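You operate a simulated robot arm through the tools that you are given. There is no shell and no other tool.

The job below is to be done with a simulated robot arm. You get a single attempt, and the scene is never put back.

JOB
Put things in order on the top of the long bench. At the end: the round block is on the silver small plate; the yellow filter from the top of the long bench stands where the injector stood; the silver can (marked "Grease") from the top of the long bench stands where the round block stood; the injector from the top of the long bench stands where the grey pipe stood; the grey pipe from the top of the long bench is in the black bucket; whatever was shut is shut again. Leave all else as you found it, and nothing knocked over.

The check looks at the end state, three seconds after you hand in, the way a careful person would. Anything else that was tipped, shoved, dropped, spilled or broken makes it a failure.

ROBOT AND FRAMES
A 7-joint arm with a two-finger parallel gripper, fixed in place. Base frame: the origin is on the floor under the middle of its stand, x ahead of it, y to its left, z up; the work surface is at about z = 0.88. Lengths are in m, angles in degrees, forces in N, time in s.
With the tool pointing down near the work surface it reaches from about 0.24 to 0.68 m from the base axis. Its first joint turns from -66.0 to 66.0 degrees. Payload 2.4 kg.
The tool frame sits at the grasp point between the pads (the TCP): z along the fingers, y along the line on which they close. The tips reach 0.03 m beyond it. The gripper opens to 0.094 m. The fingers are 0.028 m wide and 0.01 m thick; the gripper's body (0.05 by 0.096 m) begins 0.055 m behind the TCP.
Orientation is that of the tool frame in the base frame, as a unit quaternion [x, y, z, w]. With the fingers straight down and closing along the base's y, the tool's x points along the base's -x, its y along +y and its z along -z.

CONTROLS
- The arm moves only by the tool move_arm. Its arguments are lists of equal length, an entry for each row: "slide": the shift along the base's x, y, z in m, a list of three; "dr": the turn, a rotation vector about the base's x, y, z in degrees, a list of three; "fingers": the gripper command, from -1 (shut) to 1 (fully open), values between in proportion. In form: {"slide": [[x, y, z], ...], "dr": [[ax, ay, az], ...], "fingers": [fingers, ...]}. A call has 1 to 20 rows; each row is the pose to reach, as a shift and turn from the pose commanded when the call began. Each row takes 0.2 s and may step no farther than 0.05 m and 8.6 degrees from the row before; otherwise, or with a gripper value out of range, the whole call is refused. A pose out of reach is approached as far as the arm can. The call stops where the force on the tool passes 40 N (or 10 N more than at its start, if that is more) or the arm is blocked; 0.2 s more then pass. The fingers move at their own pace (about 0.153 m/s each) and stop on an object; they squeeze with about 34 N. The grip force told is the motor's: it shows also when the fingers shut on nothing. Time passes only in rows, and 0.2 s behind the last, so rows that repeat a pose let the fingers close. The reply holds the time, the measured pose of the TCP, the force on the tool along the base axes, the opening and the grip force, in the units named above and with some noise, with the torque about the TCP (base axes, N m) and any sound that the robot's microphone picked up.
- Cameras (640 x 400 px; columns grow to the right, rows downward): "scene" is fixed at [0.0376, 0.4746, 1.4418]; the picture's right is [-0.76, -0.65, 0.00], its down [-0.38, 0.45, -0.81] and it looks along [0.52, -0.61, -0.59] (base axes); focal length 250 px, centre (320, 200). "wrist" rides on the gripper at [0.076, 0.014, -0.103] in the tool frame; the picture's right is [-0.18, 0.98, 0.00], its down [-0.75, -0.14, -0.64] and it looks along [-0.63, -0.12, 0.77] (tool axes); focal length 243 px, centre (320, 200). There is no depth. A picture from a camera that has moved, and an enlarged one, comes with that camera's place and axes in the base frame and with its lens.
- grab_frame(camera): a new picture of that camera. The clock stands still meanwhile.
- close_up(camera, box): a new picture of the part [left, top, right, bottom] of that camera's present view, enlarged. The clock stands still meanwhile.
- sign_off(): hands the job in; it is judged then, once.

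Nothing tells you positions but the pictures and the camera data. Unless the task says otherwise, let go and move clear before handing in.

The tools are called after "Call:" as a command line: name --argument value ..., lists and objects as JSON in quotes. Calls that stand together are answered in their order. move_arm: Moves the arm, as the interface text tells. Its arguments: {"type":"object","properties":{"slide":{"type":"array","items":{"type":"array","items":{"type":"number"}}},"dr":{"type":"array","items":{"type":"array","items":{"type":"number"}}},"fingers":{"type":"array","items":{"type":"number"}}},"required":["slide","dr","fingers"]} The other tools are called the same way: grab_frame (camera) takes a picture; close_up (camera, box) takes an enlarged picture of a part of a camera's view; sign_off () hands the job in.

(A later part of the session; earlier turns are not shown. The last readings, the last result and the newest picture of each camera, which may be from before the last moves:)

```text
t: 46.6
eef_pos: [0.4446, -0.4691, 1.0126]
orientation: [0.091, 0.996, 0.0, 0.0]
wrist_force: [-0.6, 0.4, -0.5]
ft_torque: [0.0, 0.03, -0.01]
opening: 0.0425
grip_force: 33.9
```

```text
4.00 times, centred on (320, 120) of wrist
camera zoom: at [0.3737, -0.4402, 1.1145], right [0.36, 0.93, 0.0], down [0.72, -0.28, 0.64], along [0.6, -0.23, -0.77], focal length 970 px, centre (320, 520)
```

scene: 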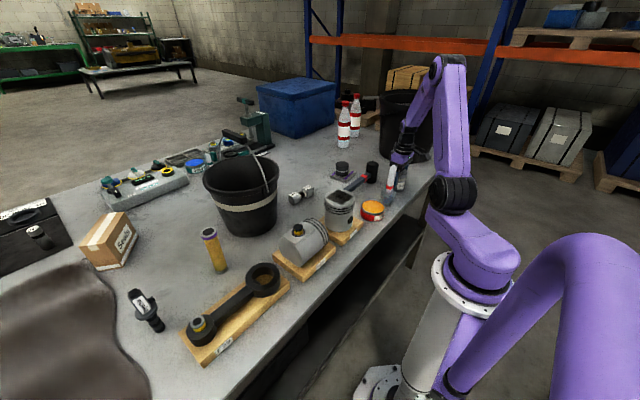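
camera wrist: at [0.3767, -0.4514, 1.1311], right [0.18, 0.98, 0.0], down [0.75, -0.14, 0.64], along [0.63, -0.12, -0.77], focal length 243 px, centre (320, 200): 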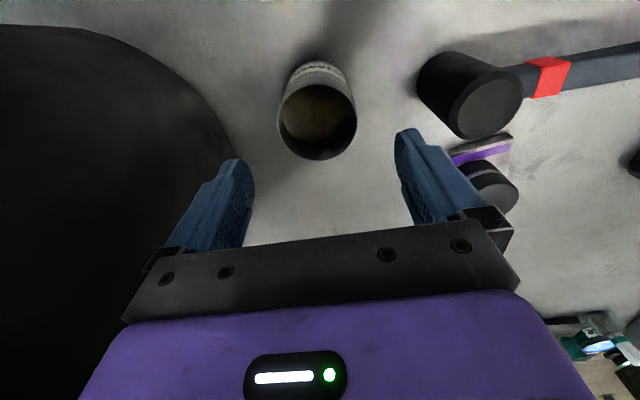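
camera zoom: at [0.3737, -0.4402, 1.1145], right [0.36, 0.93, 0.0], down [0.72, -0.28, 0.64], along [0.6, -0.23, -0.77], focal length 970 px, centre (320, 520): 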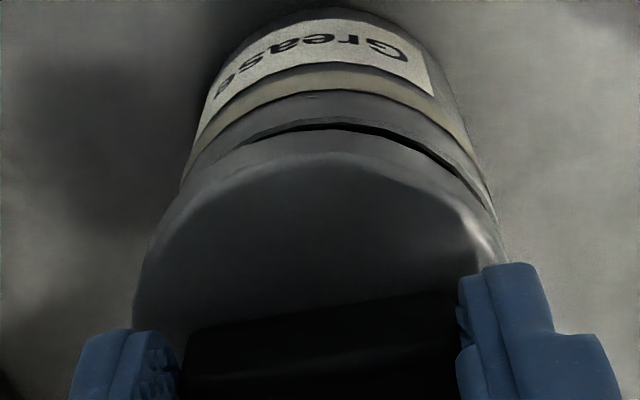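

Now the lid and can axes coincide in both views. I'll lower again.

Call:
move_arm --slide '[[0, 0, -0.004], [0, 0, -0.008], [0, 0, -0.011], [0, 0, -0.013]]' --dr '[[0, 0, 0], [0, 0, 0], [0, 0, 0], [0, 0, 0]]' --fingers '[-1, -1, -1, -1]'

Call:
close_up --camera "scene" --box '[382, 142, 407, 167]'

Call:
close_up --camera "wrist" --box '[260, 70, 380, 170]'

```text
t: 47.6
eef_pos: [0.4454, -0.4697, 0.9981]
orientation: [0.091, 0.996, 0.0, 0.001]
wrist_force: [-1.0, 0.0, -1.0]
ft_torque: [0.0, -0.03, -0.01]
opening: 0.0426
grip_force: 34.1
```

```text
16.00 times, centred on (394, 154) of scene
camera zoom: at [0.0376, 0.4746, 1.4418], right [-0.76, -0.65, 0.0], down [-0.38, 0.45, -0.81], along [0.52, -0.61, -0.59], focal length 4004 px, centre (-872, 928)
```

zoom: 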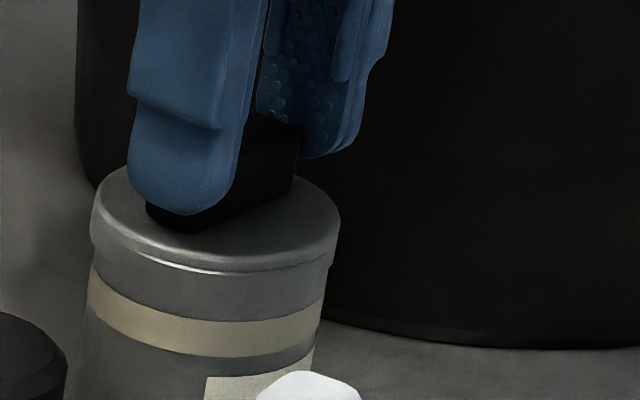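

```text
4.00 times, centred on (320, 120) of wrist
camera zoom: at [0.3746, -0.4407, 1.1015], right [0.36, 0.93, 0.0], down [0.72, -0.28, 0.64], along [0.6, -0.23, -0.77], focal length 970 px, centre (320, 520)
```

zoom: 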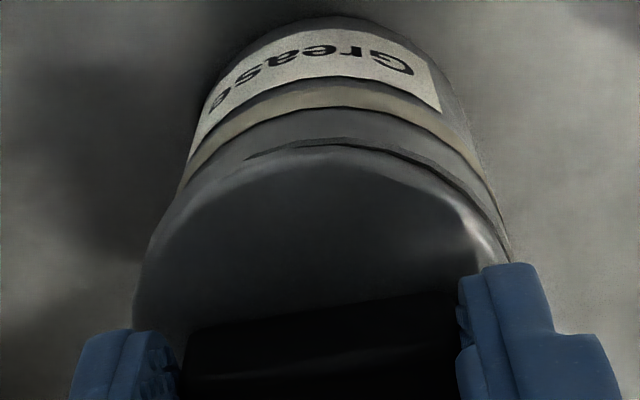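

Call:
move_arm --slide '[[0, 0, -0.001], [0, 0, -0.002], [0, 0, -0.003]]' --dr '[[0, 0, 0], [0, 0, 0], [0, 0, 0]]' --fingers '[-1, -1, -1]'

Call:
close_up --camera "scene" --box '[382, 142, 407, 167]'

```text
t: 48.4
eef_pos: [0.4458, -0.4696, 0.9971]
orientation: [0.091, 0.996, -0.001, 0.002]
wrist_force: [-2.7, 4.9, 19.0]
ft_torque: [0.28, -0.06, 0.03]
opening: 0.0428
grip_force: 33.8
```

```text
16.00 times, centred on (394, 154) of scene
camera zoom: at [0.0372, 0.475, 1.4416], right [-0.76, -0.65, 0.0], down [-0.38, 0.45, -0.81], along [0.52, -0.61, -0.59], focal length 4004 px, centre (-872, 928)
```

zoom: 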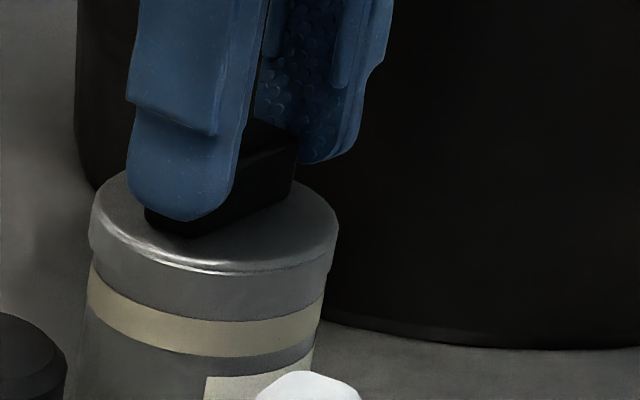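

About 19 N now and the lid looks well seated. I'll press a bit more for the snap.

Call:
move_arm --slide '[[0, 0, -0.001], [0, 0, -0.002], [0, 0, -0.003]]' --dr '[[0, 0, 0], [0, 0, 0], [0, 0, 0]]' --fingers '[-1, -1, -1]'

Call:
close_up --camera "scene" --box '[382, 142, 407, 167]'

Call:
close_up --camera "wrist" --box '[260, 70, 380, 170]'

```text
t: 49.2
eef_pos: [0.446, -0.4701, 0.9972]
orientation: [0.09, 0.996, -0.002, 0.003]
wrist_force: [-0.7, 0.8, 4.9]
ft_torque: [-0.06, 0.01, 0.0]
opening: 0.0425
grip_force: 33.5
stopped in row 3: the force on the tool passed its limit at 41 N (the readings are from after the stop); the commanded pose is now the measured one
```

```text
16.00 times, centred on (394, 154) of scene
camera zoom: at [0.0375, 0.4747, 1.4417], right [-0.76, -0.65, 0.0], down [-0.38, 0.45, -0.81], along [0.52, -0.61, -0.59], focal length 4004 px, centre (-872, 928)
```

zoom: 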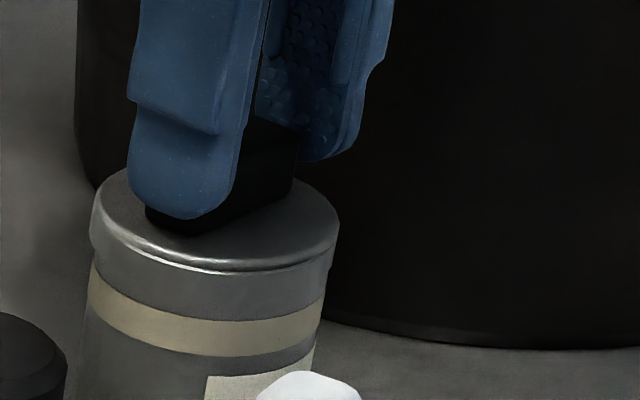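

```text
4.00 times, centred on (320, 120) of wrist
camera zoom: at [0.3744, -0.4414, 1.0993], right [0.36, 0.93, 0.0], down [0.71, -0.27, 0.65], along [0.6, -0.23, -0.76], focal length 970 px, centre (320, 520)
```

zoom: 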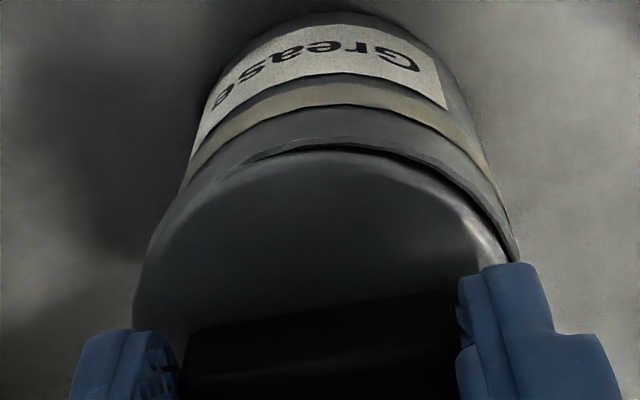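

The lid's near edge has slipped inside the rim while its far edge overhangs, so it still needs about 3–4 mm toward the scene camera. I'll raise it just above the rim, shift, and re-inspect where parallax is small.

Call:
move_arm --slide '[[0, 0, 0.006], [0, 0, 0.012], [-0.0025, 0.0027, 0.013], [-0.0025, 0.0027, 0.013], [-0.0025, 0.0027, 0.013]]' --dr '[[0, 0, 0], [0, 0, 0], [0, 0, 0], [0, 0, 0], [0, 0, 0]]' --fingers '[-1, -1, -1, -1, -1]'

Call:
close_up --camera "scene" --box '[382, 142, 407, 167]'

Call:
close_up --camera "wrist" --box '[260, 70, 380, 170]'

```text
t: 50.4
eef_pos: [0.4433, -0.4675, 1.0099]
orientation: [0.09, 0.996, -0.001, 0.002]
wrist_force: [0.3, 0.2, 0.6]
ft_torque: [-0.01, 0.0, 0.0]
opening: 0.0427
grip_force: 33.8
```

```text
16.00 times, centred on (394, 154) of scene
camera zoom: at [0.0376, 0.4746, 1.4418], right [-0.76, -0.65, 0.0], down [-0.38, 0.45, -0.81], along [0.52, -0.61, -0.59], focal length 4004 px, centre (-872, 928)
```

zoom: 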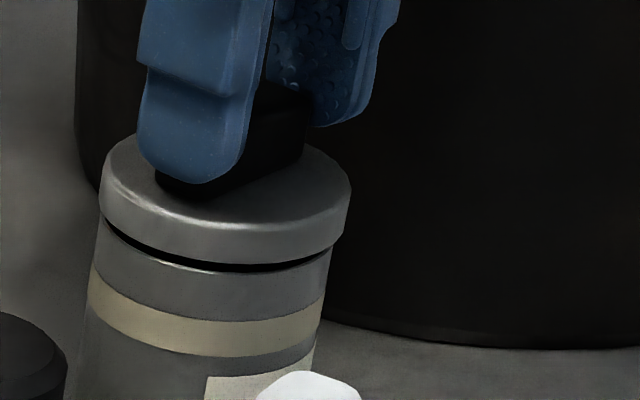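

```text
4.00 times, centred on (320, 120) of wrist
camera zoom: at [0.3721, -0.4389, 1.1114], right [0.36, 0.93, 0.0], down [0.71, -0.27, 0.65], along [0.6, -0.23, -0.76], focal length 970 px, centre (320, 520)
```

zoom: 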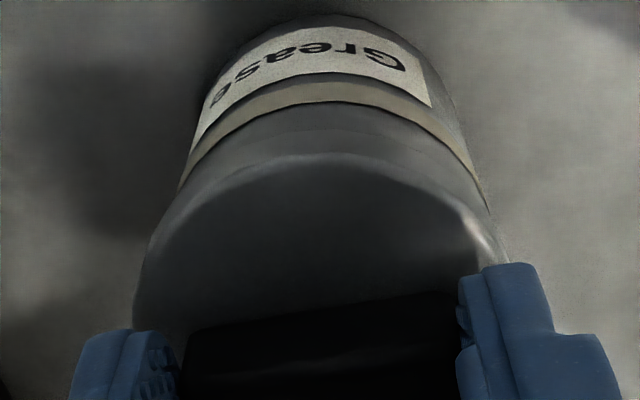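

Now the rim is hidden under the lid's near edge and the gap is even. I'll lower and press again.

Call:
move_arm --slide '[[0, 0, -0.005], [0, 0, -0.01], [0, 0, -0.012], [0, 0, -0.0135], [0, 0, -0.0145]]' --dr '[[0, 0, 0], [0, 0, 0], [0, 0, 0], [0, 0, 0], [0, 0, 0]]' --fingers '[-1, -1, -1, -1, -1]'

Call:
close_up --camera "scene" --box '[382, 142, 407, 167]'

Call:
close_up --camera "wrist" --box '[260, 70, 380, 170]'

```text
t: 51.6
eef_pos: [0.4438, -0.4679, 0.9971]
orientation: [0.09, 0.996, -0.003, 0.004]
wrist_force: [0.3, 1.8, 11.4]
ft_torque: [-0.01, 0.03, 0.03]
opening: 0.0426
grip_force: 33.9
```

```text
16.00 times, centred on (394, 154) of scene
camera zoom: at [0.0374, 0.4748, 1.4417], right [-0.76, -0.65, 0.0], down [-0.38, 0.45, -0.81], along [0.52, -0.61, -0.59], focal length 4004 px, centre (-872, 928)
```

zoom: 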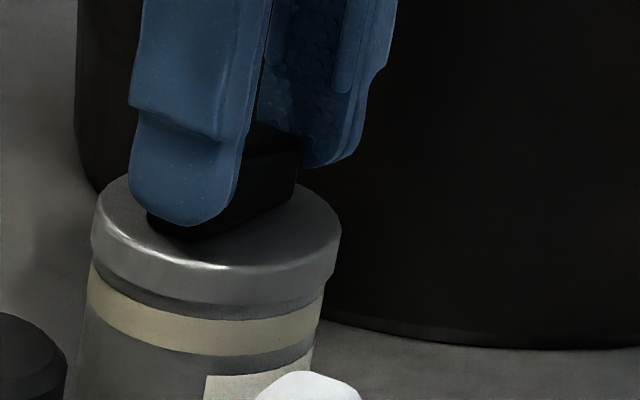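

```text
4.00 times, centred on (320, 120) of wrist
camera zoom: at [0.3722, -0.4385, 1.099], right [0.36, 0.93, 0.0], down [0.71, -0.27, 0.65], along [0.6, -0.23, -0.76], focal length 970 px, centre (320, 520)
```

zoom: 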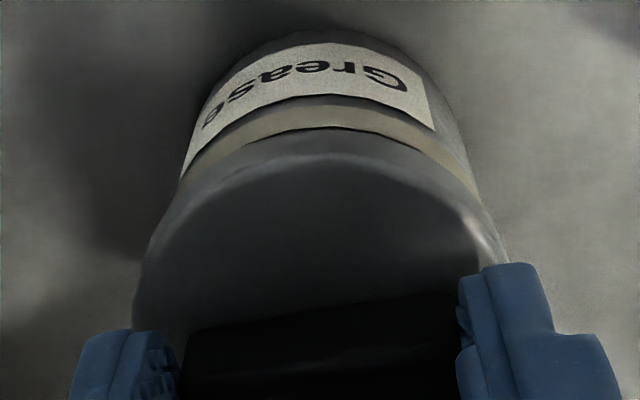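

The skirt now visibly covers the rim all round. I'll press harder for the snap.

Call:
move_arm --slide '[[0, 0, -0.001], [0, 0, -0.002], [0, 0, -0.003]]' --dr '[[0, 0, 0], [0, 0, 0], [0, 0, 0]]' --fingers '[-1, -1, -1]'

Call:
close_up --camera "scene" --box '[382, 142, 407, 167]'

```text
t: 52.4
eef_pos: [0.4445, -0.4681, 0.9969]
orientation: [0.09, 0.996, -0.005, 0.006]
wrist_force: [-0.1, 0.9, 3.7]
ft_torque: [-0.07, 0.01, -0.03]
opening: 0.0427
grip_force: 34.4
stopped in row 3: the force on the tool passed its limit at 41 N (the readings are from after the stop); the commanded pose is now the measured one
```

```text
16.00 times, centred on (394, 154) of scene
camera zoom: at [0.0375, 0.4746, 1.4417], right [-0.76, -0.65, 0.0], down [-0.38, 0.45, -0.81], along [0.52, -0.61, -0.59], focal length 4004 px, centre (-872, 928)
```

zoom: 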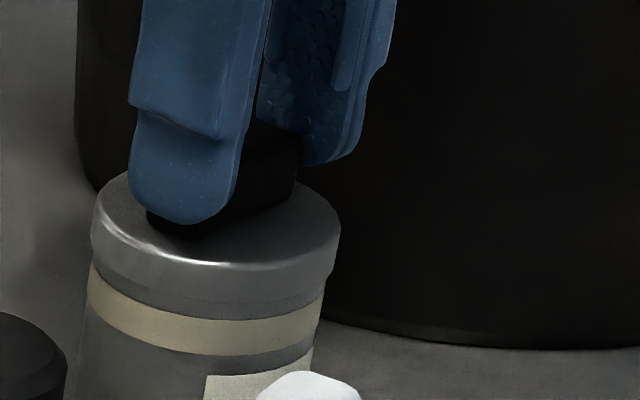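

No snap at 41 N, so the latch probably needs finer alignment. I'll correct the slight tool tilt that built up, relieve the pressure and zoom in on the seam.

Call:
move_arm --slide '[[0, 0, 0.0005], [0, 0, 0.001]]' --dr '[[0.3, 0.3, 0], [0.63, 0.64, 0]]' --fingers '[-1, -1]'

Call:
close_up --camera "scene" --box '[384, 153, 404, 178]'

Call:
close_up --camera "wrist" --box '[270, 70, 390, 150]'

```text
t: 53.0
eef_pos: [0.4444, -0.4689, 0.9965]
orientation: [0.09, 0.996, 0.001, 0.0]
wrist_force: [0.9, -1.7, 4.7]
ft_torque: [-0.19, -0.23, 0.0]
opening: 0.043
grip_force: 34.0
```

```text
16.00 times, centred on (394, 166) of scene
camera zoom: at [0.0375, 0.4746, 1.4417], right [-0.76, -0.65, 0.0], down [-0.38, 0.45, -0.81], along [0.52, -0.61, -0.59], focal length 4004 px, centre (-864, 752)
```

zoom: 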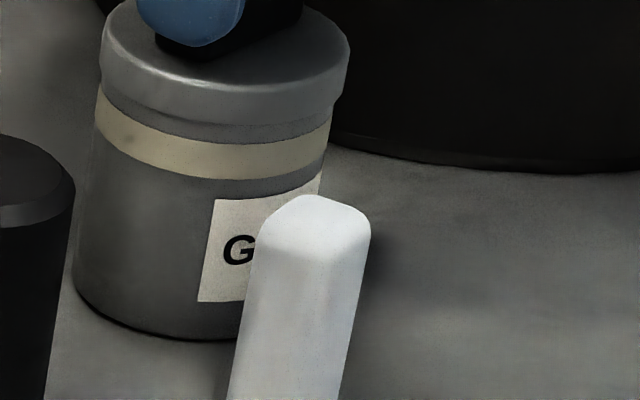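

```text
5.00 times, centred on (330, 110) of wrist
camera zoom: at [0.3739, -0.4405, 1.1], right [0.36, 0.93, 0.0], down [0.72, -0.28, 0.64], along [0.6, -0.23, -0.77], focal length 1213 px, centre (270, 650)
```

zoom: 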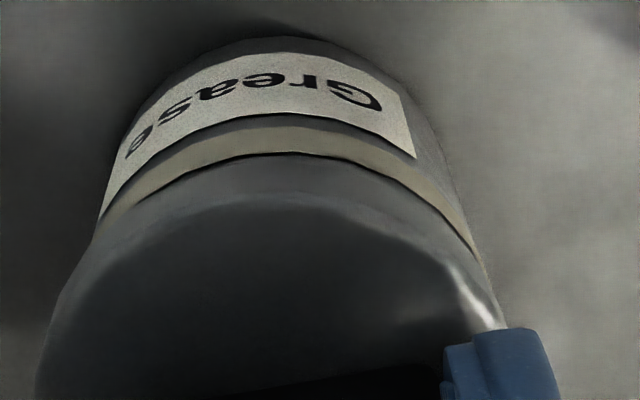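

The seam shows the lid still about 1.8 mm too far from the scene camera. I'll lift a few millimetres, shift (-1.2, +1.4) mm and press again.

Call:
move_arm --slide '[[0, 0, 0.005], [-0.0012, 0.0014, 0.005], [-0.0012, 0.0014, 0.005], [-0.0012, 0.0014, 0.002], [-0.0012, 0.0014, 0.0], [-0.0012, 0.0014, -0.0015], [-0.0012, 0.0014, -0.003], [-0.0012, 0.0014, -0.0045]]' --dr '[[0, 0, 0], [0, 0, 0], [0, 0, 0], [0, 0, 0], [0, 0, 0], [0, 0, 0], [0, 0, 0], [0, 0, 0]]' --fingers '[-1, -1, -1, -1, -1, -1, -1, -1]'

Call:
close_up --camera "scene" --box '[384, 150, 404, 175]'

Call:
close_up --camera "wrist" --box '[270, 70, 390, 150]'

```text
t: 54.8
eef_pos: [0.444, -0.4685, 0.9957]
orientation: [0.09, 0.996, -0.001, 0.002]
wrist_force: [0.2, 0.6, 4.4]
ft_torque: [-0.01, -0.11, 0.0]
opening: 0.0427
grip_force: 34.3
stopped in row 8: the force on the tool passed its limit at 42 N (the readings are from after the stop); the commanded pose is now the measured one
```

```text
16.00 times, centred on (394, 162) of scene
camera zoom: at [0.0375, 0.4746, 1.4417], right [-0.76, -0.65, 0.0], down [-0.38, 0.45, -0.81], along [0.52, -0.61, -0.59], focal length 4004 px, centre (-864, 800)
```

zoom: 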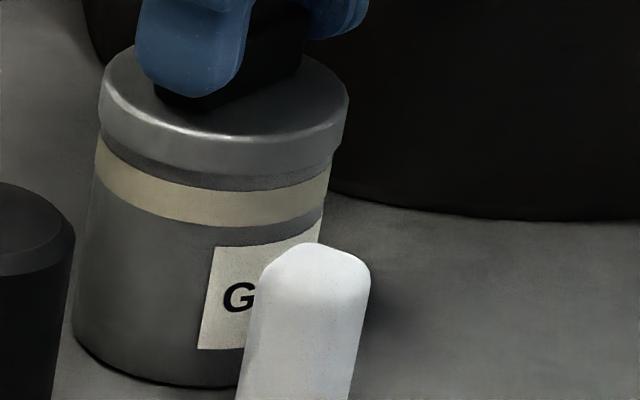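

```text
5.00 times, centred on (330, 110) of wrist
camera zoom: at [0.3732, -0.4392, 1.0993], right [0.36, 0.93, 0.0], down [0.71, -0.27, 0.64], along [0.6, -0.23, -0.76], focal length 1213 px, centre (270, 650)
```

zoom: 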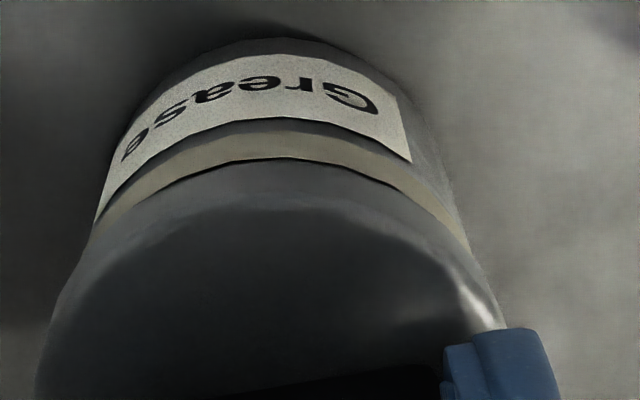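

Aligned to about half a millimetre, yet still no snap at 42 N. I'll release the lid so it rests freely on the rim and inspect its seating from other angles.

Call:
move_arm --slide '[[0, 0, 0.0005], [0, 0, 0.0005], [0, 0, 0.0005], [0, 0, 0.02], [0, 0, 0.05], [0, 0, 0.05]]' --dr '[[0, 0, 0], [0, 0, 0], [0, 0, 0], [0, 0, 0], [0, 0, 0], [0, 0, 0]]' --fingers '[-1, 0.2, 0.2, 0.2, 0.2, 0.2]'

Call:
close_up --camera "scene" --box '[384, 145, 404, 170]'

Call:
close_up --camera "wrist" --box '[260, 40, 380, 140]'

```text
t: 56.2
eef_pos: [0.443, -0.4698, 1.0458]
orientation: [0.09, 0.996, 0.0, 0.001]
wrist_force: [-0.2, -0.4, 0.2]
ft_torque: [0.02, 0.01, -0.01]
opening: 0.0565
grip_force: 0.1
heard: snap
```

```text
16.00 times, centred on (394, 158) of scene
camera zoom: at [0.0376, 0.4746, 1.4418], right [-0.76, -0.65, 0.0], down [-0.38, 0.45, -0.81], along [0.52, -0.61, -0.59], focal length 4004 px, centre (-864, 880)
```

zoom: 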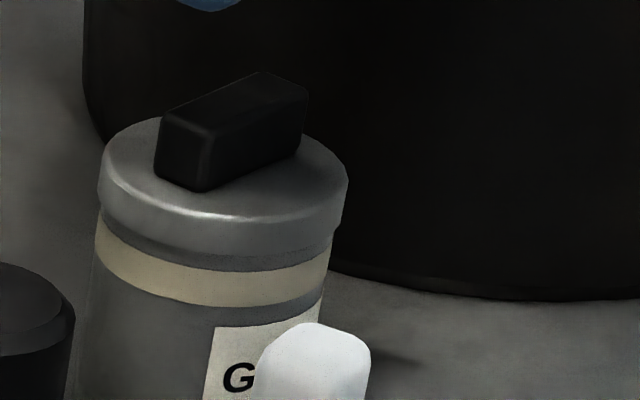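

```text
4.00 times, centred on (320, 90) of wrist
camera zoom: at [0.3724, -0.4401, 1.1481], right [0.36, 0.93, 0.0], down [0.72, -0.27, 0.64], along [0.6, -0.23, -0.77], focal length 970 px, centre (320, 640)
```

zoom: 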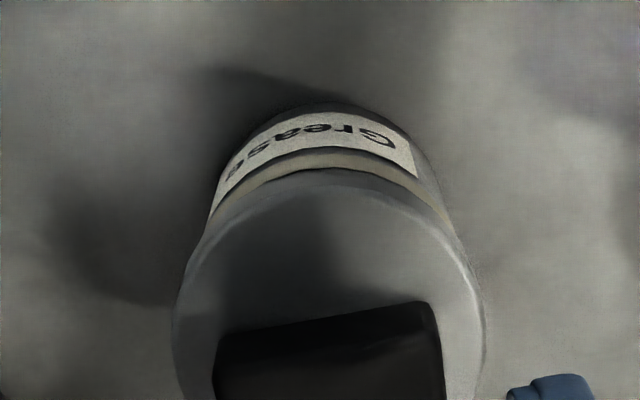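

Releasing let the lid settle, and a "snap" was heard, so it should now be latched. To be sure, I'll press gently on the handle with closed fingers; if it is already shut, nothing will click.

Call:
move_arm --slide '[[0.0047, -0.001, 0.0], [0.0047, -0.001, 0.0], [0.0047, -0.001, -0.012], [0.0047, -0.001, -0.02], [0.0047, -0.001, -0.024]]' --dr '[[0, 0, 0], [0, 0, 0], [0, 0, 0], [0, 0, 0], [0, 0, 0]]' --fingers '[-1, -1, -1, -1, -1]'

Call:
grab_frame --camera "wrist"

Call:
close_up --camera "scene" --box '[380, 135, 410, 170]'

```text
t: 57.4
eef_pos: [0.4493, -0.4704, 1.0228]
orientation: [0.09, 0.996, -0.001, 0.0]
wrist_force: [-0.3, 0.0, -0.7]
ft_torque: [-0.01, -0.01, -0.01]
opening: 0.0
grip_force: 32.8
```

```text
taken
camera wrist: at [0.3787, -0.4406, 1.125], right [0.36, 0.93, 0.0], down [0.71, -0.27, 0.64], along [0.6, -0.23, -0.77], focal length 243 px, centre (320, 200)
```

wrist: 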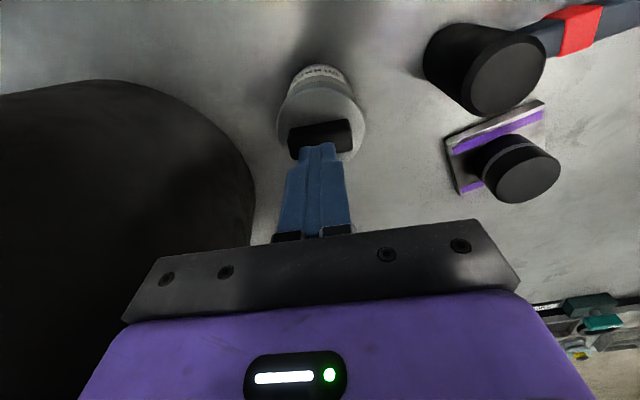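

```text
11.43 times, centred on (395, 152) of scene
camera zoom: at [0.0376, 0.4746, 1.4418], right [-0.76, -0.65, 0.0], down [-0.38, 0.45, -0.81], along [0.52, -0.61, -0.59], focal length 2860 px, centre (-537, 743)
```

zoom: 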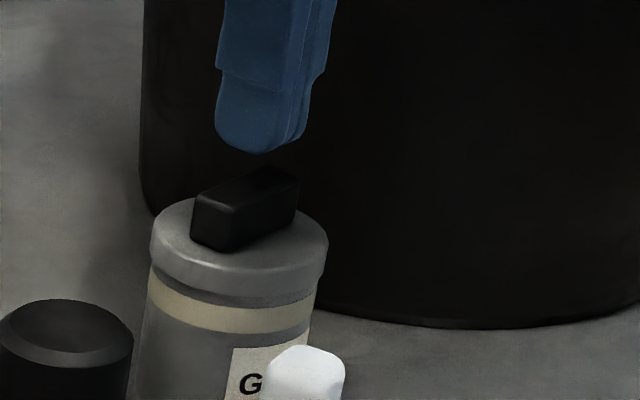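

Call:
move_arm --slide '[[0, 0, -0.005], [0, 0, -0.008], [0, 0, -0.01], [0, 0, -0.0115]]' --dr '[[0, 0, 0], [0, 0, 0], [0, 0, 0], [0, 0, 0]]' --fingers '[-1, -1, -1, -1]'

```text
t: 58.4
eef_pos: [0.4494, -0.4682, 1.0113]
orientation: [0.089, 0.996, -0.001, 0.001]
wrist_force: [-0.8, -0.9, 0.5]
ft_torque: [0.03, 0.01, 0.0]
opening: 0.0
grip_force: 33.5
```

Call:
move_arm --slide '[[0, 0, -0.0015], [0, 0, -0.003], [0, 0, -0.0045]]' --dr '[[0, 0, 0], [0, 0, 0], [0, 0, 0]]' --fingers '[-1, -1, -1]'

Call:
close_up --camera "scene" --box '[380, 135, 410, 170]'

```text
t: 59.2
eef_pos: [0.4483, -0.4702, 1.0067]
orientation: [0.09, 0.996, -0.001, 0.001]
wrist_force: [-0.8, 2.3, 4.1]
ft_torque: [0.08, 0.03, -0.01]
opening: 0.0
grip_force: 33.4
```

```text
11.43 times, centred on (395, 152) of scene
camera zoom: at [0.0375, 0.4747, 1.4417], right [-0.76, -0.65, 0.0], down [-0.38, 0.45, -0.81], along [0.52, -0.61, -0.59], focal length 2860 px, centre (-537, 743)
```

zoom: 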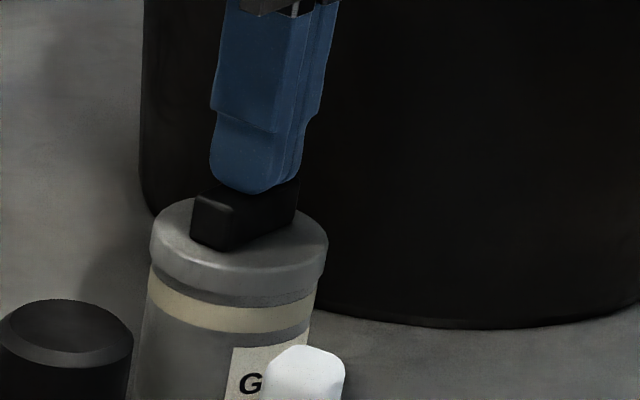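

Call:
move_arm --slide '[[0, 0, -0.001], [0, 0, -0.002], [0, 0, -0.002]]' --dr '[[0, 0, 0], [0, 0, 0], [0, 0, 0]]' --fingers '[-1, -1, -1]'

```text
t: 60.0
eef_pos: [0.449, -0.4687, 1.006]
orientation: [0.091, 0.996, -0.002, 0.003]
wrist_force: [-3.4, 1.2, 25.1]
ft_torque: [-0.1, 0.2, 0.01]
opening: 0.0
grip_force: 33.2
```

At 25 N there was no further click and nothing moved, so the lid is shut. I'll rise and head to the grey pipe near (0.60, -0.07).

Call:
move_arm --slide '[[0, 0, 0.002], [0, 0, 0.03], [0, 0, 0.07], [0, 0, 0.11], [0, 0, 0.14], [0, 0, 0.14]]' --dr '[[0, 0, 0], [0, 0, 0], [0, 0, 0], [0, 0, 0], [0, 0, 0], [0, 0, 0]]' --fingers '[-1, -1, -1, -1, -0.5, 0.5]'

Call:
close_up --camera "scene" --box '[340, 130, 430, 210]'

Call:
grab_frame --camera "wrist"

Call:
close_up --camera "scene" --box '[384, 145, 409, 175]'

```text
t: 61.4
eef_pos: [0.4478, -0.4686, 1.1445]
orientation: [0.091, 0.996, -0.001, 0.002]
wrist_force: [0.5, -0.2, 0.2]
ft_torque: [-0.02, 0.0, -0.04]
opening: 0.0705
grip_force: 0.0
```

```text
5.00 times, centred on (385, 170) of scene
camera zoom: at [0.0376, 0.4746, 1.4418], right [-0.76, -0.65, 0.0], down [-0.38, 0.45, -0.81], along [0.52, -0.61, -0.59], focal length 1251 px, centre (-5, 350)
```

zoom: 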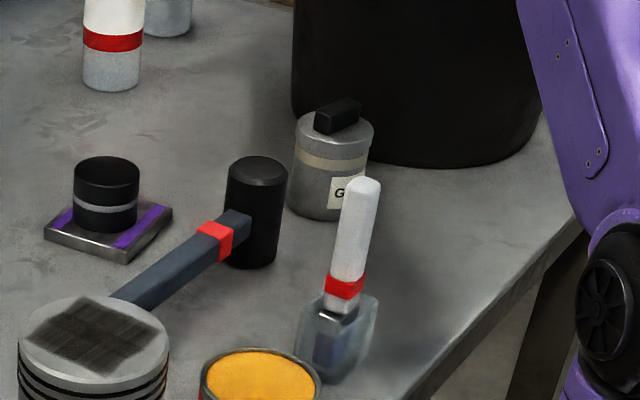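

```text
taken
camera wrist: at [0.3771, -0.4389, 1.2475], right [0.36, 0.93, 0.0], down [0.72, -0.27, 0.64], along [0.6, -0.23, -0.77], focal length 243 px, centre (320, 200)
```

wrist: 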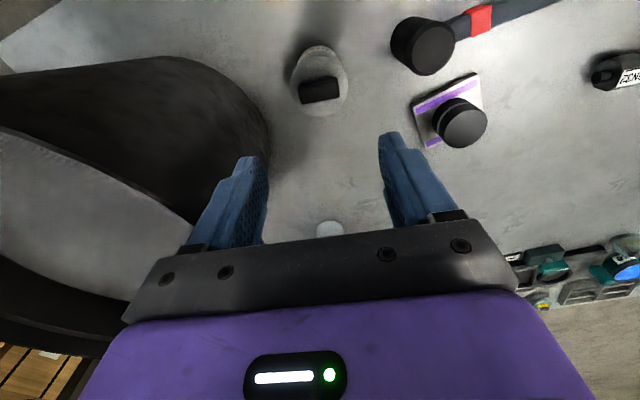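

```text
13.33 times, centred on (396, 160) of scene
camera zoom: at [0.0376, 0.4746, 1.4418], right [-0.76, -0.65, 0.0], down [-0.38, 0.45, -0.81], along [0.52, -0.61, -0.59], focal length 3337 px, centre (-700, 733)
```

zoom: 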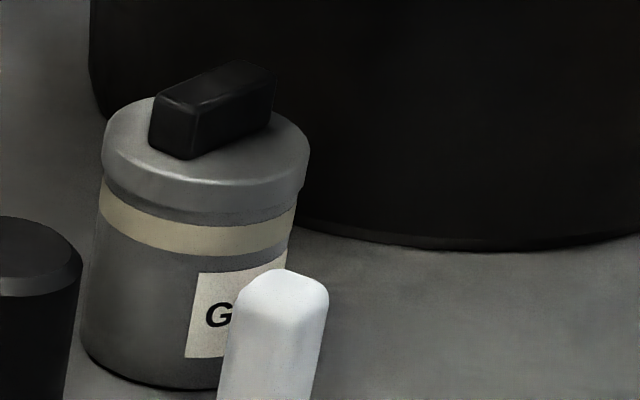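

The Grease can stands closed at the target spot. I'll fly over to view the grey pipe, keeping the height above 1.1.

Call:
move_arm --slide '[[0.013, 0.04, 0.0], [0.026, 0.08, 0.0], [0.039, 0.12, 0.0], [0.052, 0.16, 0.0], [0.065, 0.2, 0.0], [0.078, 0.24, 0.0], [0.091, 0.28, 0.0], [0.104, 0.32, 0.0], [0.117, 0.36, 0.0], [0.131, 0.4, 0.0], [0.131, 0.4, 0.0]]' --dr '[[0, 0, 1], [0, 0, 2], [0, 0, 3], [0, 0, 4], [0, 0, 5], [0, 0, 6], [0, 0, 7], [0, 0, 8], [0.1, 0.2, 9], [0.13, 0.22, 10.4], [0.13, 0.22, 10.4]]' --fingers '[0.5, 0.5, 0.5, 0.5, 0.5, 0.5, 0.5, 0.5, 0.5, 0.5, 0.5]'

Call:
grab_frame --camera "wrist"

Call:
grab_frame --camera "scene"

```text
t: 63.8
eef_pos: [0.5797, -0.0695, 1.1431]
orientation: [0.0, 1.0, 0.001, 0.0]
wrist_force: [0.1, -0.3, 0.3]
ft_torque: [0.04, 0.0, -0.03]
opening: 0.0703
grip_force: 0.1
```

```text
taken
camera wrist: at [0.5052, -0.0545, 1.2465], right [0.18, 0.98, 0.0], down [0.76, -0.14, 0.64], along [0.63, -0.12, -0.77], focal length 243 px, centre (320, 200)
```

wrist: 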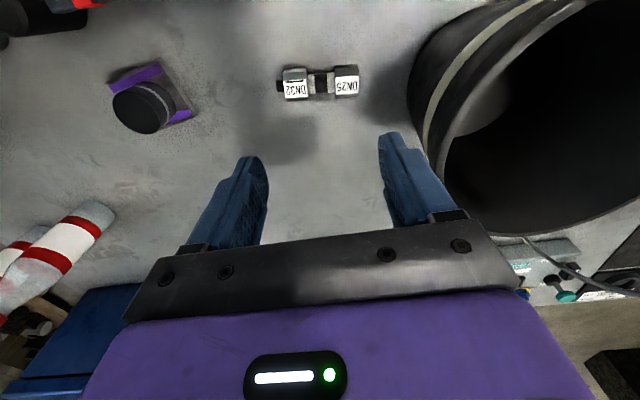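

```text
taken
```

scene: 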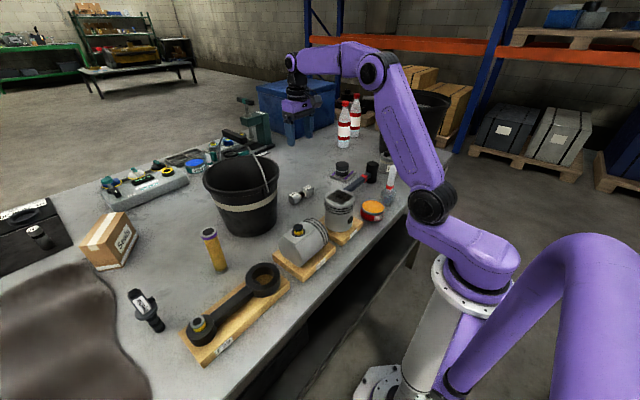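

Call:
close_up --camera "wrist" --box '[250, 40, 390, 130]'

Call:
close_up --camera "wrist" --box '[390, 0, 640, 310]'

Call:
close_up --camera "scene" --box '[190, 130, 330, 240]'

Call:
close_up --camera "scene" --box '[280, 175, 325, 215]'

```text
4.44 times, centred on (320, 85) of wrist
camera zoom: at [0.5052, -0.0545, 1.2465], right [0.18, 0.98, 0.0], down [0.76, -0.14, 0.64], along [0.63, -0.12, -0.77], focal length 1078 px, centre (320, 711)
```

zoom: 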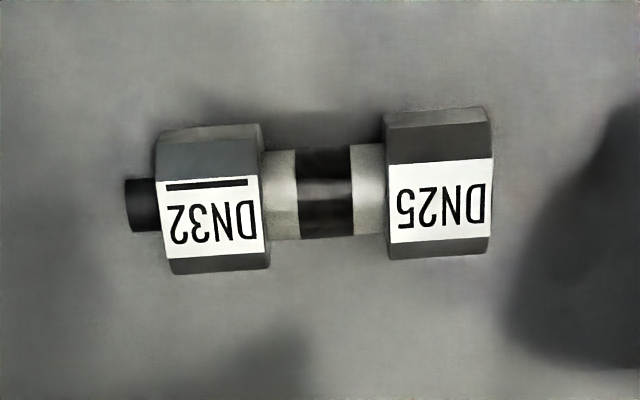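

```text
1.29 times, centred on (515, 155) of wrist
camera zoom: at [0.5052, -0.0545, 1.2465], right [0.18, 0.98, 0.0], down [0.76, -0.14, 0.64], along [0.63, -0.12, -0.77], focal length 313 px, centre (68, 258)
```

zoom: 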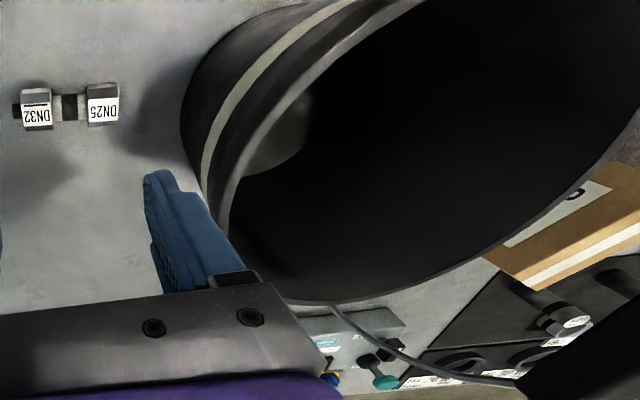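

```text
3.64 times, centred on (260, 185) of scene
camera zoom: at [0.0375, 0.4746, 1.4418], right [-0.76, -0.65, 0.0], down [-0.38, 0.45, -0.81], along [0.52, -0.61, -0.59], focal length 910 px, centre (538, 254)
```

zoom: 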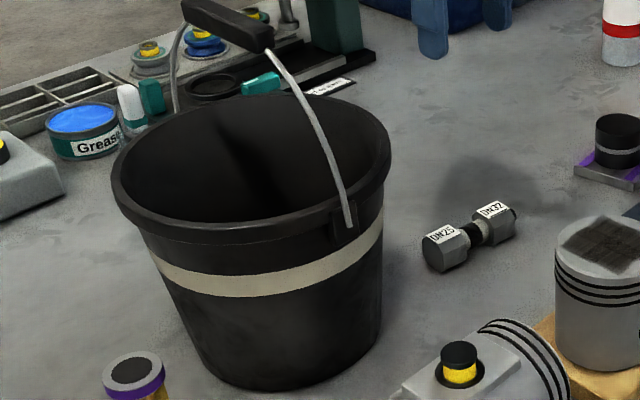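

```text
10.00 times, centred on (302, 195) of scene
camera zoom: at [0.0375, 0.4746, 1.4418], right [-0.76, -0.65, 0.0], down [-0.38, 0.45, -0.81], along [0.52, -0.61, -0.59], focal length 2503 px, centre (495, 250)
```

zoom: 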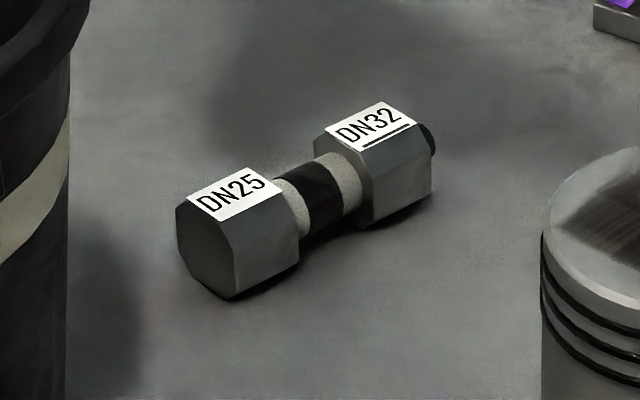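

The grey pipe (DN25/DN32) lies at about (0.591, -0.069) with its axis close to y. The bucket rim is centred at about (0.648, 0.14), r≈0.12, with its bail standing upright roughly along x. I'll rotate the tool to yaw +84° so the fingers close across the pipe and the camera stays away from the bucket.

Call:
move_arm --slide '[[0.001, 0, 0], [0.002, 0, 0], [0.003, 0, 0], [0.004, 0, 0], [0.005, 0, 0], [0.006, 0, 0], [0.007, 0, 0], [0.008, 0, 0], [0.009, 0, 0], [0.01, -0.0005, 0], [0.01, -0.0005, -0.03], [0.01, -0.0005, -0.06], [0.01, -0.0005, -0.08], [0.01, -0.0005, -0.08]]' --dr '[[0, 0, 8.4], [0, 0, 16.8], [0, 0, 25.2], [0, 0, 33.6], [0, 0, 42], [0, 0, 50.4], [0, 0, 58.8], [0, 0, 67.2], [0, 0, 75.6], [0, 0, 83.7], [0, 0, 83.7], [0, 0, 83.7], [0, 0, 83.7], [0, 0, 83.7]]' --fingers '[0.5, 0.5, 0.5, 0.5, 0.5, 0.5, 0.5, 0.5, 0.5, 0.5, 0.3, 0.3, 0.3, 0.3]'

Call:
grab_frame --camera "wrist"

Call:
grab_frame --camera "scene"

```text
t: 66.8
eef_pos: [0.5898, -0.0725, 1.0656]
orientation: [-0.668, 0.744, -0.001, 0.0]
wrist_force: [0.3, -0.3, -1.2]
ft_torque: [0.02, 0.03, -0.03]
opening: 0.0609
grip_force: 0.0
```

```text
taken
camera wrist: at [0.5693, -0.1453, 1.1684], right [-0.96, 0.29, 0.0], down [0.22, 0.74, 0.64], along [0.19, 0.61, -0.77], focal length 243 px, centre (320, 200)
```

wrist: 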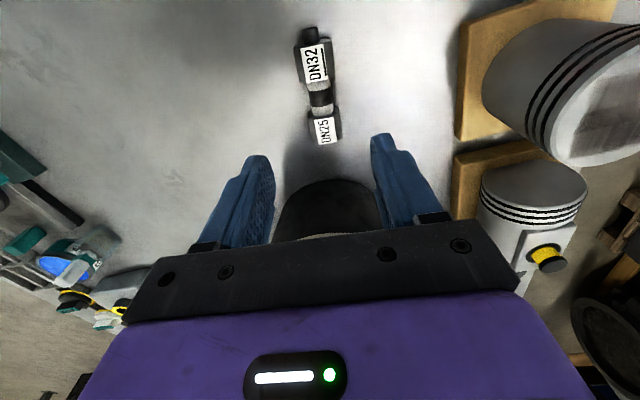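

```text
taken
```

scene: 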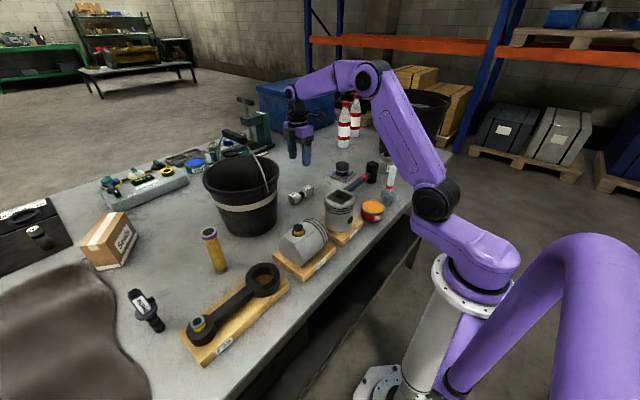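

Call:
close_up --camera "wrist" --box '[250, 10, 390, 160]'

```text
2.67 times, centred on (320, 85) of wrist
camera zoom: at [0.5693, -0.1453, 1.1684], right [-0.96, 0.29, 0.0], down [0.22, 0.74, 0.64], along [0.19, 0.61, -0.77], focal length 647 px, centre (320, 507)
```

zoom: 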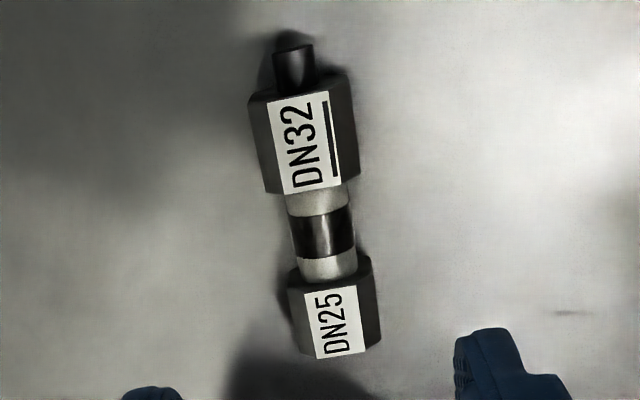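

The pipe axis lines up with the tool, and the narrow middle section is 33 mm long for the 28 mm fingers. I'll shift 4 mm, descend and grip the middle.

Call:
move_arm --slide '[[0.001, 0.0038, -0.04], [0.001, 0.0038, -0.08], [0.001, 0.0038, -0.115], [0.001, 0.0038, -0.14], [0.001, 0.0038, -0.148], [0.001, 0.0038, -0.148], [0.001, 0.0038, -0.148], [0.001, 0.0038, -0.148], [0.001, 0.0038, -0.148]]' --dr '[[0, 0, 0], [0, 0, 0], [0, 0, 0], [0, 0, 0], [0, 0, 0], [0, 0, 0], [0, 0, 0], [0, 0, 0], [0, 0, 0]]' --fingers '[0.3, 0.3, 0.3, 0.3, 0.3, 0.3, -1, -1, -1]'

Call:
grab_frame --camera "wrist"

Call:
close_up --camera "scene" --box '[260, 130, 340, 220]'

```text
t: 68.8
eef_pos: [0.591, -0.0644, 0.9177]
orientation: [-0.668, 0.744, 0.001, -0.001]
wrist_force: [1.4, 0.0, -0.1]
ft_torque: [0.03, 0.02, 0.01]
opening: 0.0228
grip_force: 34.3
```

```text
taken
camera wrist: at [0.5702, -0.1383, 1.0202], right [-0.96, 0.29, 0.0], down [0.22, 0.74, 0.64], along [0.18, 0.61, -0.77], focal length 243 px, centre (320, 200)
```

wrist: 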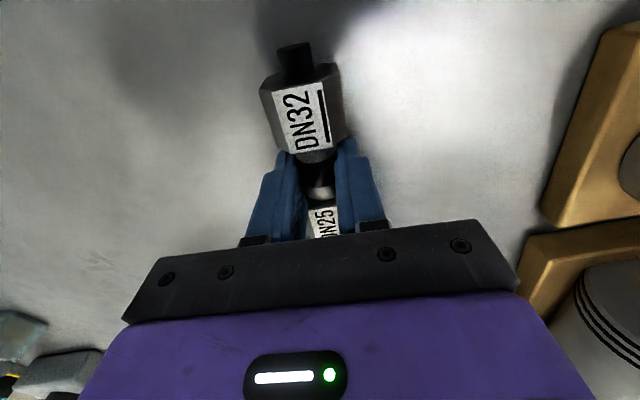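

```text
4.44 times, centred on (300, 175) of scene
camera zoom: at [0.0376, 0.4746, 1.4418], right [-0.76, -0.65, 0.0], down [-0.38, 0.45, -0.81], along [0.52, -0.61, -0.59], focal length 1112 px, centre (409, 311)
```

zoom: 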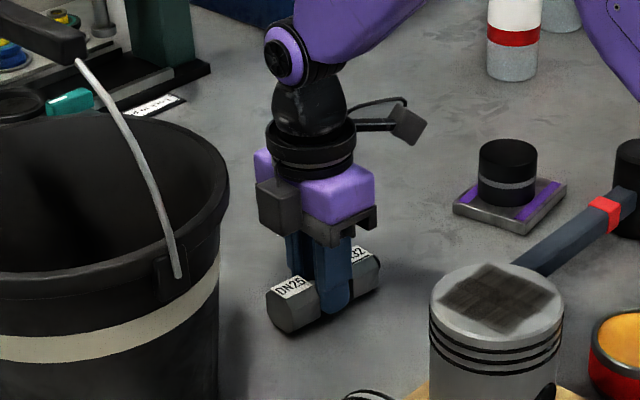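

The pipe is gripped (0.0228). I'll lift it straight up, rotate it parallel to the bail, and stop short of the bucket to look.

Call:
move_arm --slide '[[0, 0, 0.04], [0, 0, 0.08], [0, 0, 0.12], [0, 0, 0.16], [0, 0, 0.2], [0.0, 0.0, 0.22], [0.0, 0.0, 0.22], [0, 0, 0.22], [0, 0, 0.22], [0, 0, 0.22], [0, 0, 0.22]]' --dr '[[0, 0, 0], [0, 0, 0], [0, 0, -8], [0, 0, -16], [0, 0, -24], [0, 0, -32], [0, 0, -40], [0, 0, -48], [0, 0, -56], [0, 0, -62], [0, 0, -62]]' --fingers '[-1, -1, -1, -1, -1, -1, -1, -1, -1, -1, -1]'

Call:
grab_frame --camera "wrist"

Call:
close_up --camera "scene" --box '[190, 110, 340, 240]'

```text
t: 71.2
eef_pos: [0.5904, -0.066, 1.1365]
orientation: [-0.188, 0.982, 0.0, -0.001]
wrist_force: [0.0, -0.2, -2.5]
ft_torque: [0.01, 0.0, -0.02]
opening: 0.0225
grip_force: 33.9
```

```text
taken
camera wrist: at [0.517, -0.0796, 1.2389], right [-0.19, 0.98, 0.0], down [0.75, 0.15, 0.64], along [0.63, 0.12, -0.77], focal length 243 px, centre (320, 200)
```

wrist: 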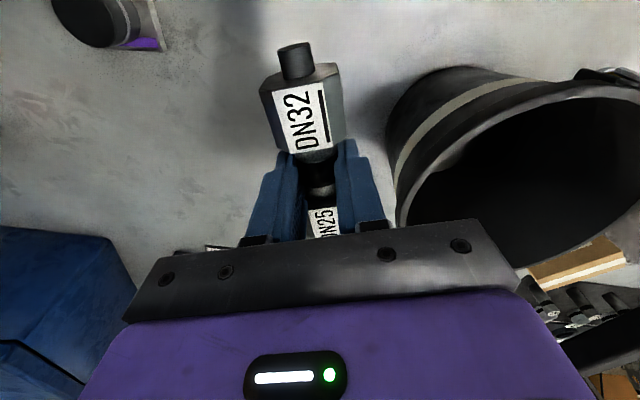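

```text
3.08 times, centred on (265, 175) of scene
camera zoom: at [0.0376, 0.4746, 1.4418], right [-0.76, -0.65, 0.0], down [-0.38, 0.45, -0.81], along [0.52, -0.61, -0.59], focal length 770 px, centre (489, 277)
```

zoom: 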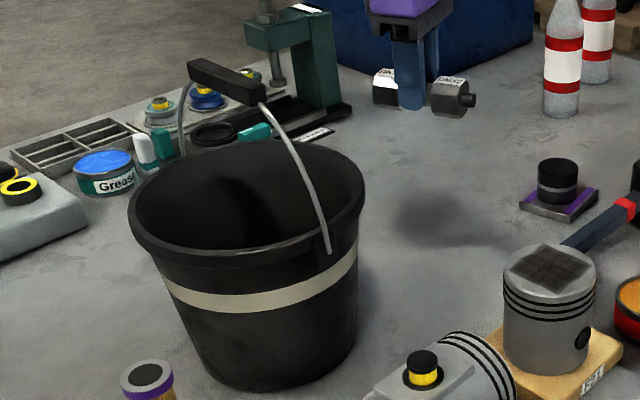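

The pipe weighs about 0.25 kg. The bucket rim is centred near (0.640, 0.132) at z≈1.06, with the bail's plane at y≈0.13. I'll go above the -y half of the opening, with the pipe parallel to the bail, and check clearances.

Call:
move_arm --slide '[[0.012, 0.03, 0.01], [0.024, 0.062, 0.01], [0.036, 0.095, 0.01], [0.0493, 0.122, 0.01], [0.0493, 0.122, 0.01]]' --dr '[[0, 0, -4], [0, 0, -8], [0, 0, -12], [0, 0, -15.4], [0, 0, -15.4]]' --fingers '[-1, -1, -1, -1, -1]'

Call:
grab_frame --camera "wrist"

Call:
close_up --camera "scene" --box '[180, 80, 330, 240]'

```text
t: 72.4
eef_pos: [0.6389, 0.0576, 1.1468]
orientation: [-0.055, 0.998, 0.001, -0.002]
wrist_force: [0.3, 0.0, -2.8]
ft_torque: [-0.05, 0.0, -0.01]
opening: 0.0225
grip_force: 34.2
```

```text
taken
camera wrist: at [0.5642, 0.0635, 1.25], right [0.07, 1.0, 0.0], down [0.77, -0.06, 0.64], along [0.64, -0.05, -0.77], focal length 243 px, centre (320, 200)
```

wrist: 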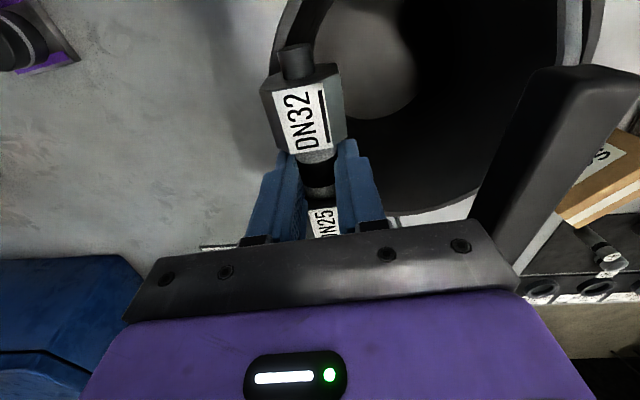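

```text
2.50 times, centred on (255, 160) of scene
camera zoom: at [0.0376, 0.4746, 1.4418], right [-0.76, -0.65, 0.0], down [-0.38, 0.45, -0.81], along [0.52, -0.61, -0.59], focal length 626 px, centre (482, 300)
```

zoom: 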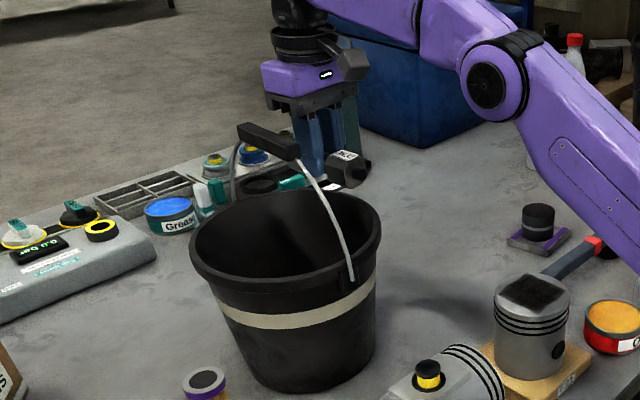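

Call:
close_up --camera "wrist" --box '[220, 0, 640, 240]'

Call:
close_up --camera "scene" --box '[210, 80, 310, 180]'

```text
1.52 times, centred on (430, 120) of wrist
camera zoom: at [0.5642, 0.0635, 1.25], right [0.07, 1.0, 0.0], down [0.77, -0.06, 0.64], along [0.64, -0.05, -0.77], focal length 370 px, centre (152, 322)
```

zoom: 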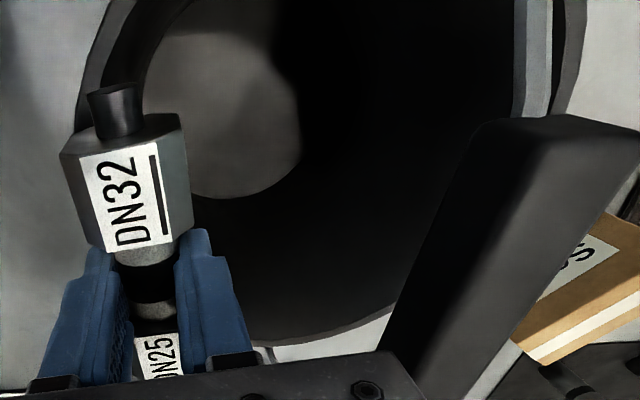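

```text
4.00 times, centred on (260, 130) of scene
camera zoom: at [0.0376, 0.4746, 1.4418], right [-0.76, -0.65, 0.0], down [-0.38, 0.45, -0.81], along [0.52, -0.61, -0.59], focal length 1001 px, centre (560, 480)
```

zoom: 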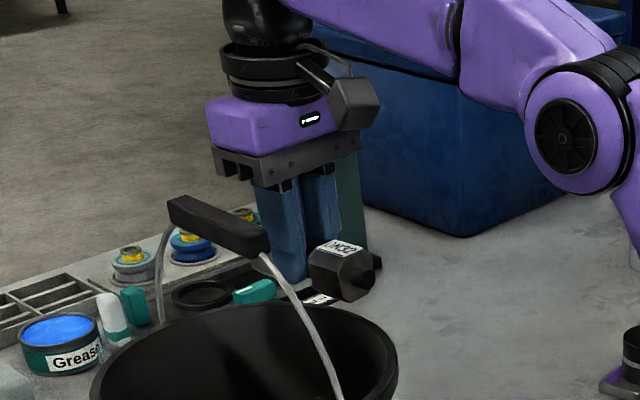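

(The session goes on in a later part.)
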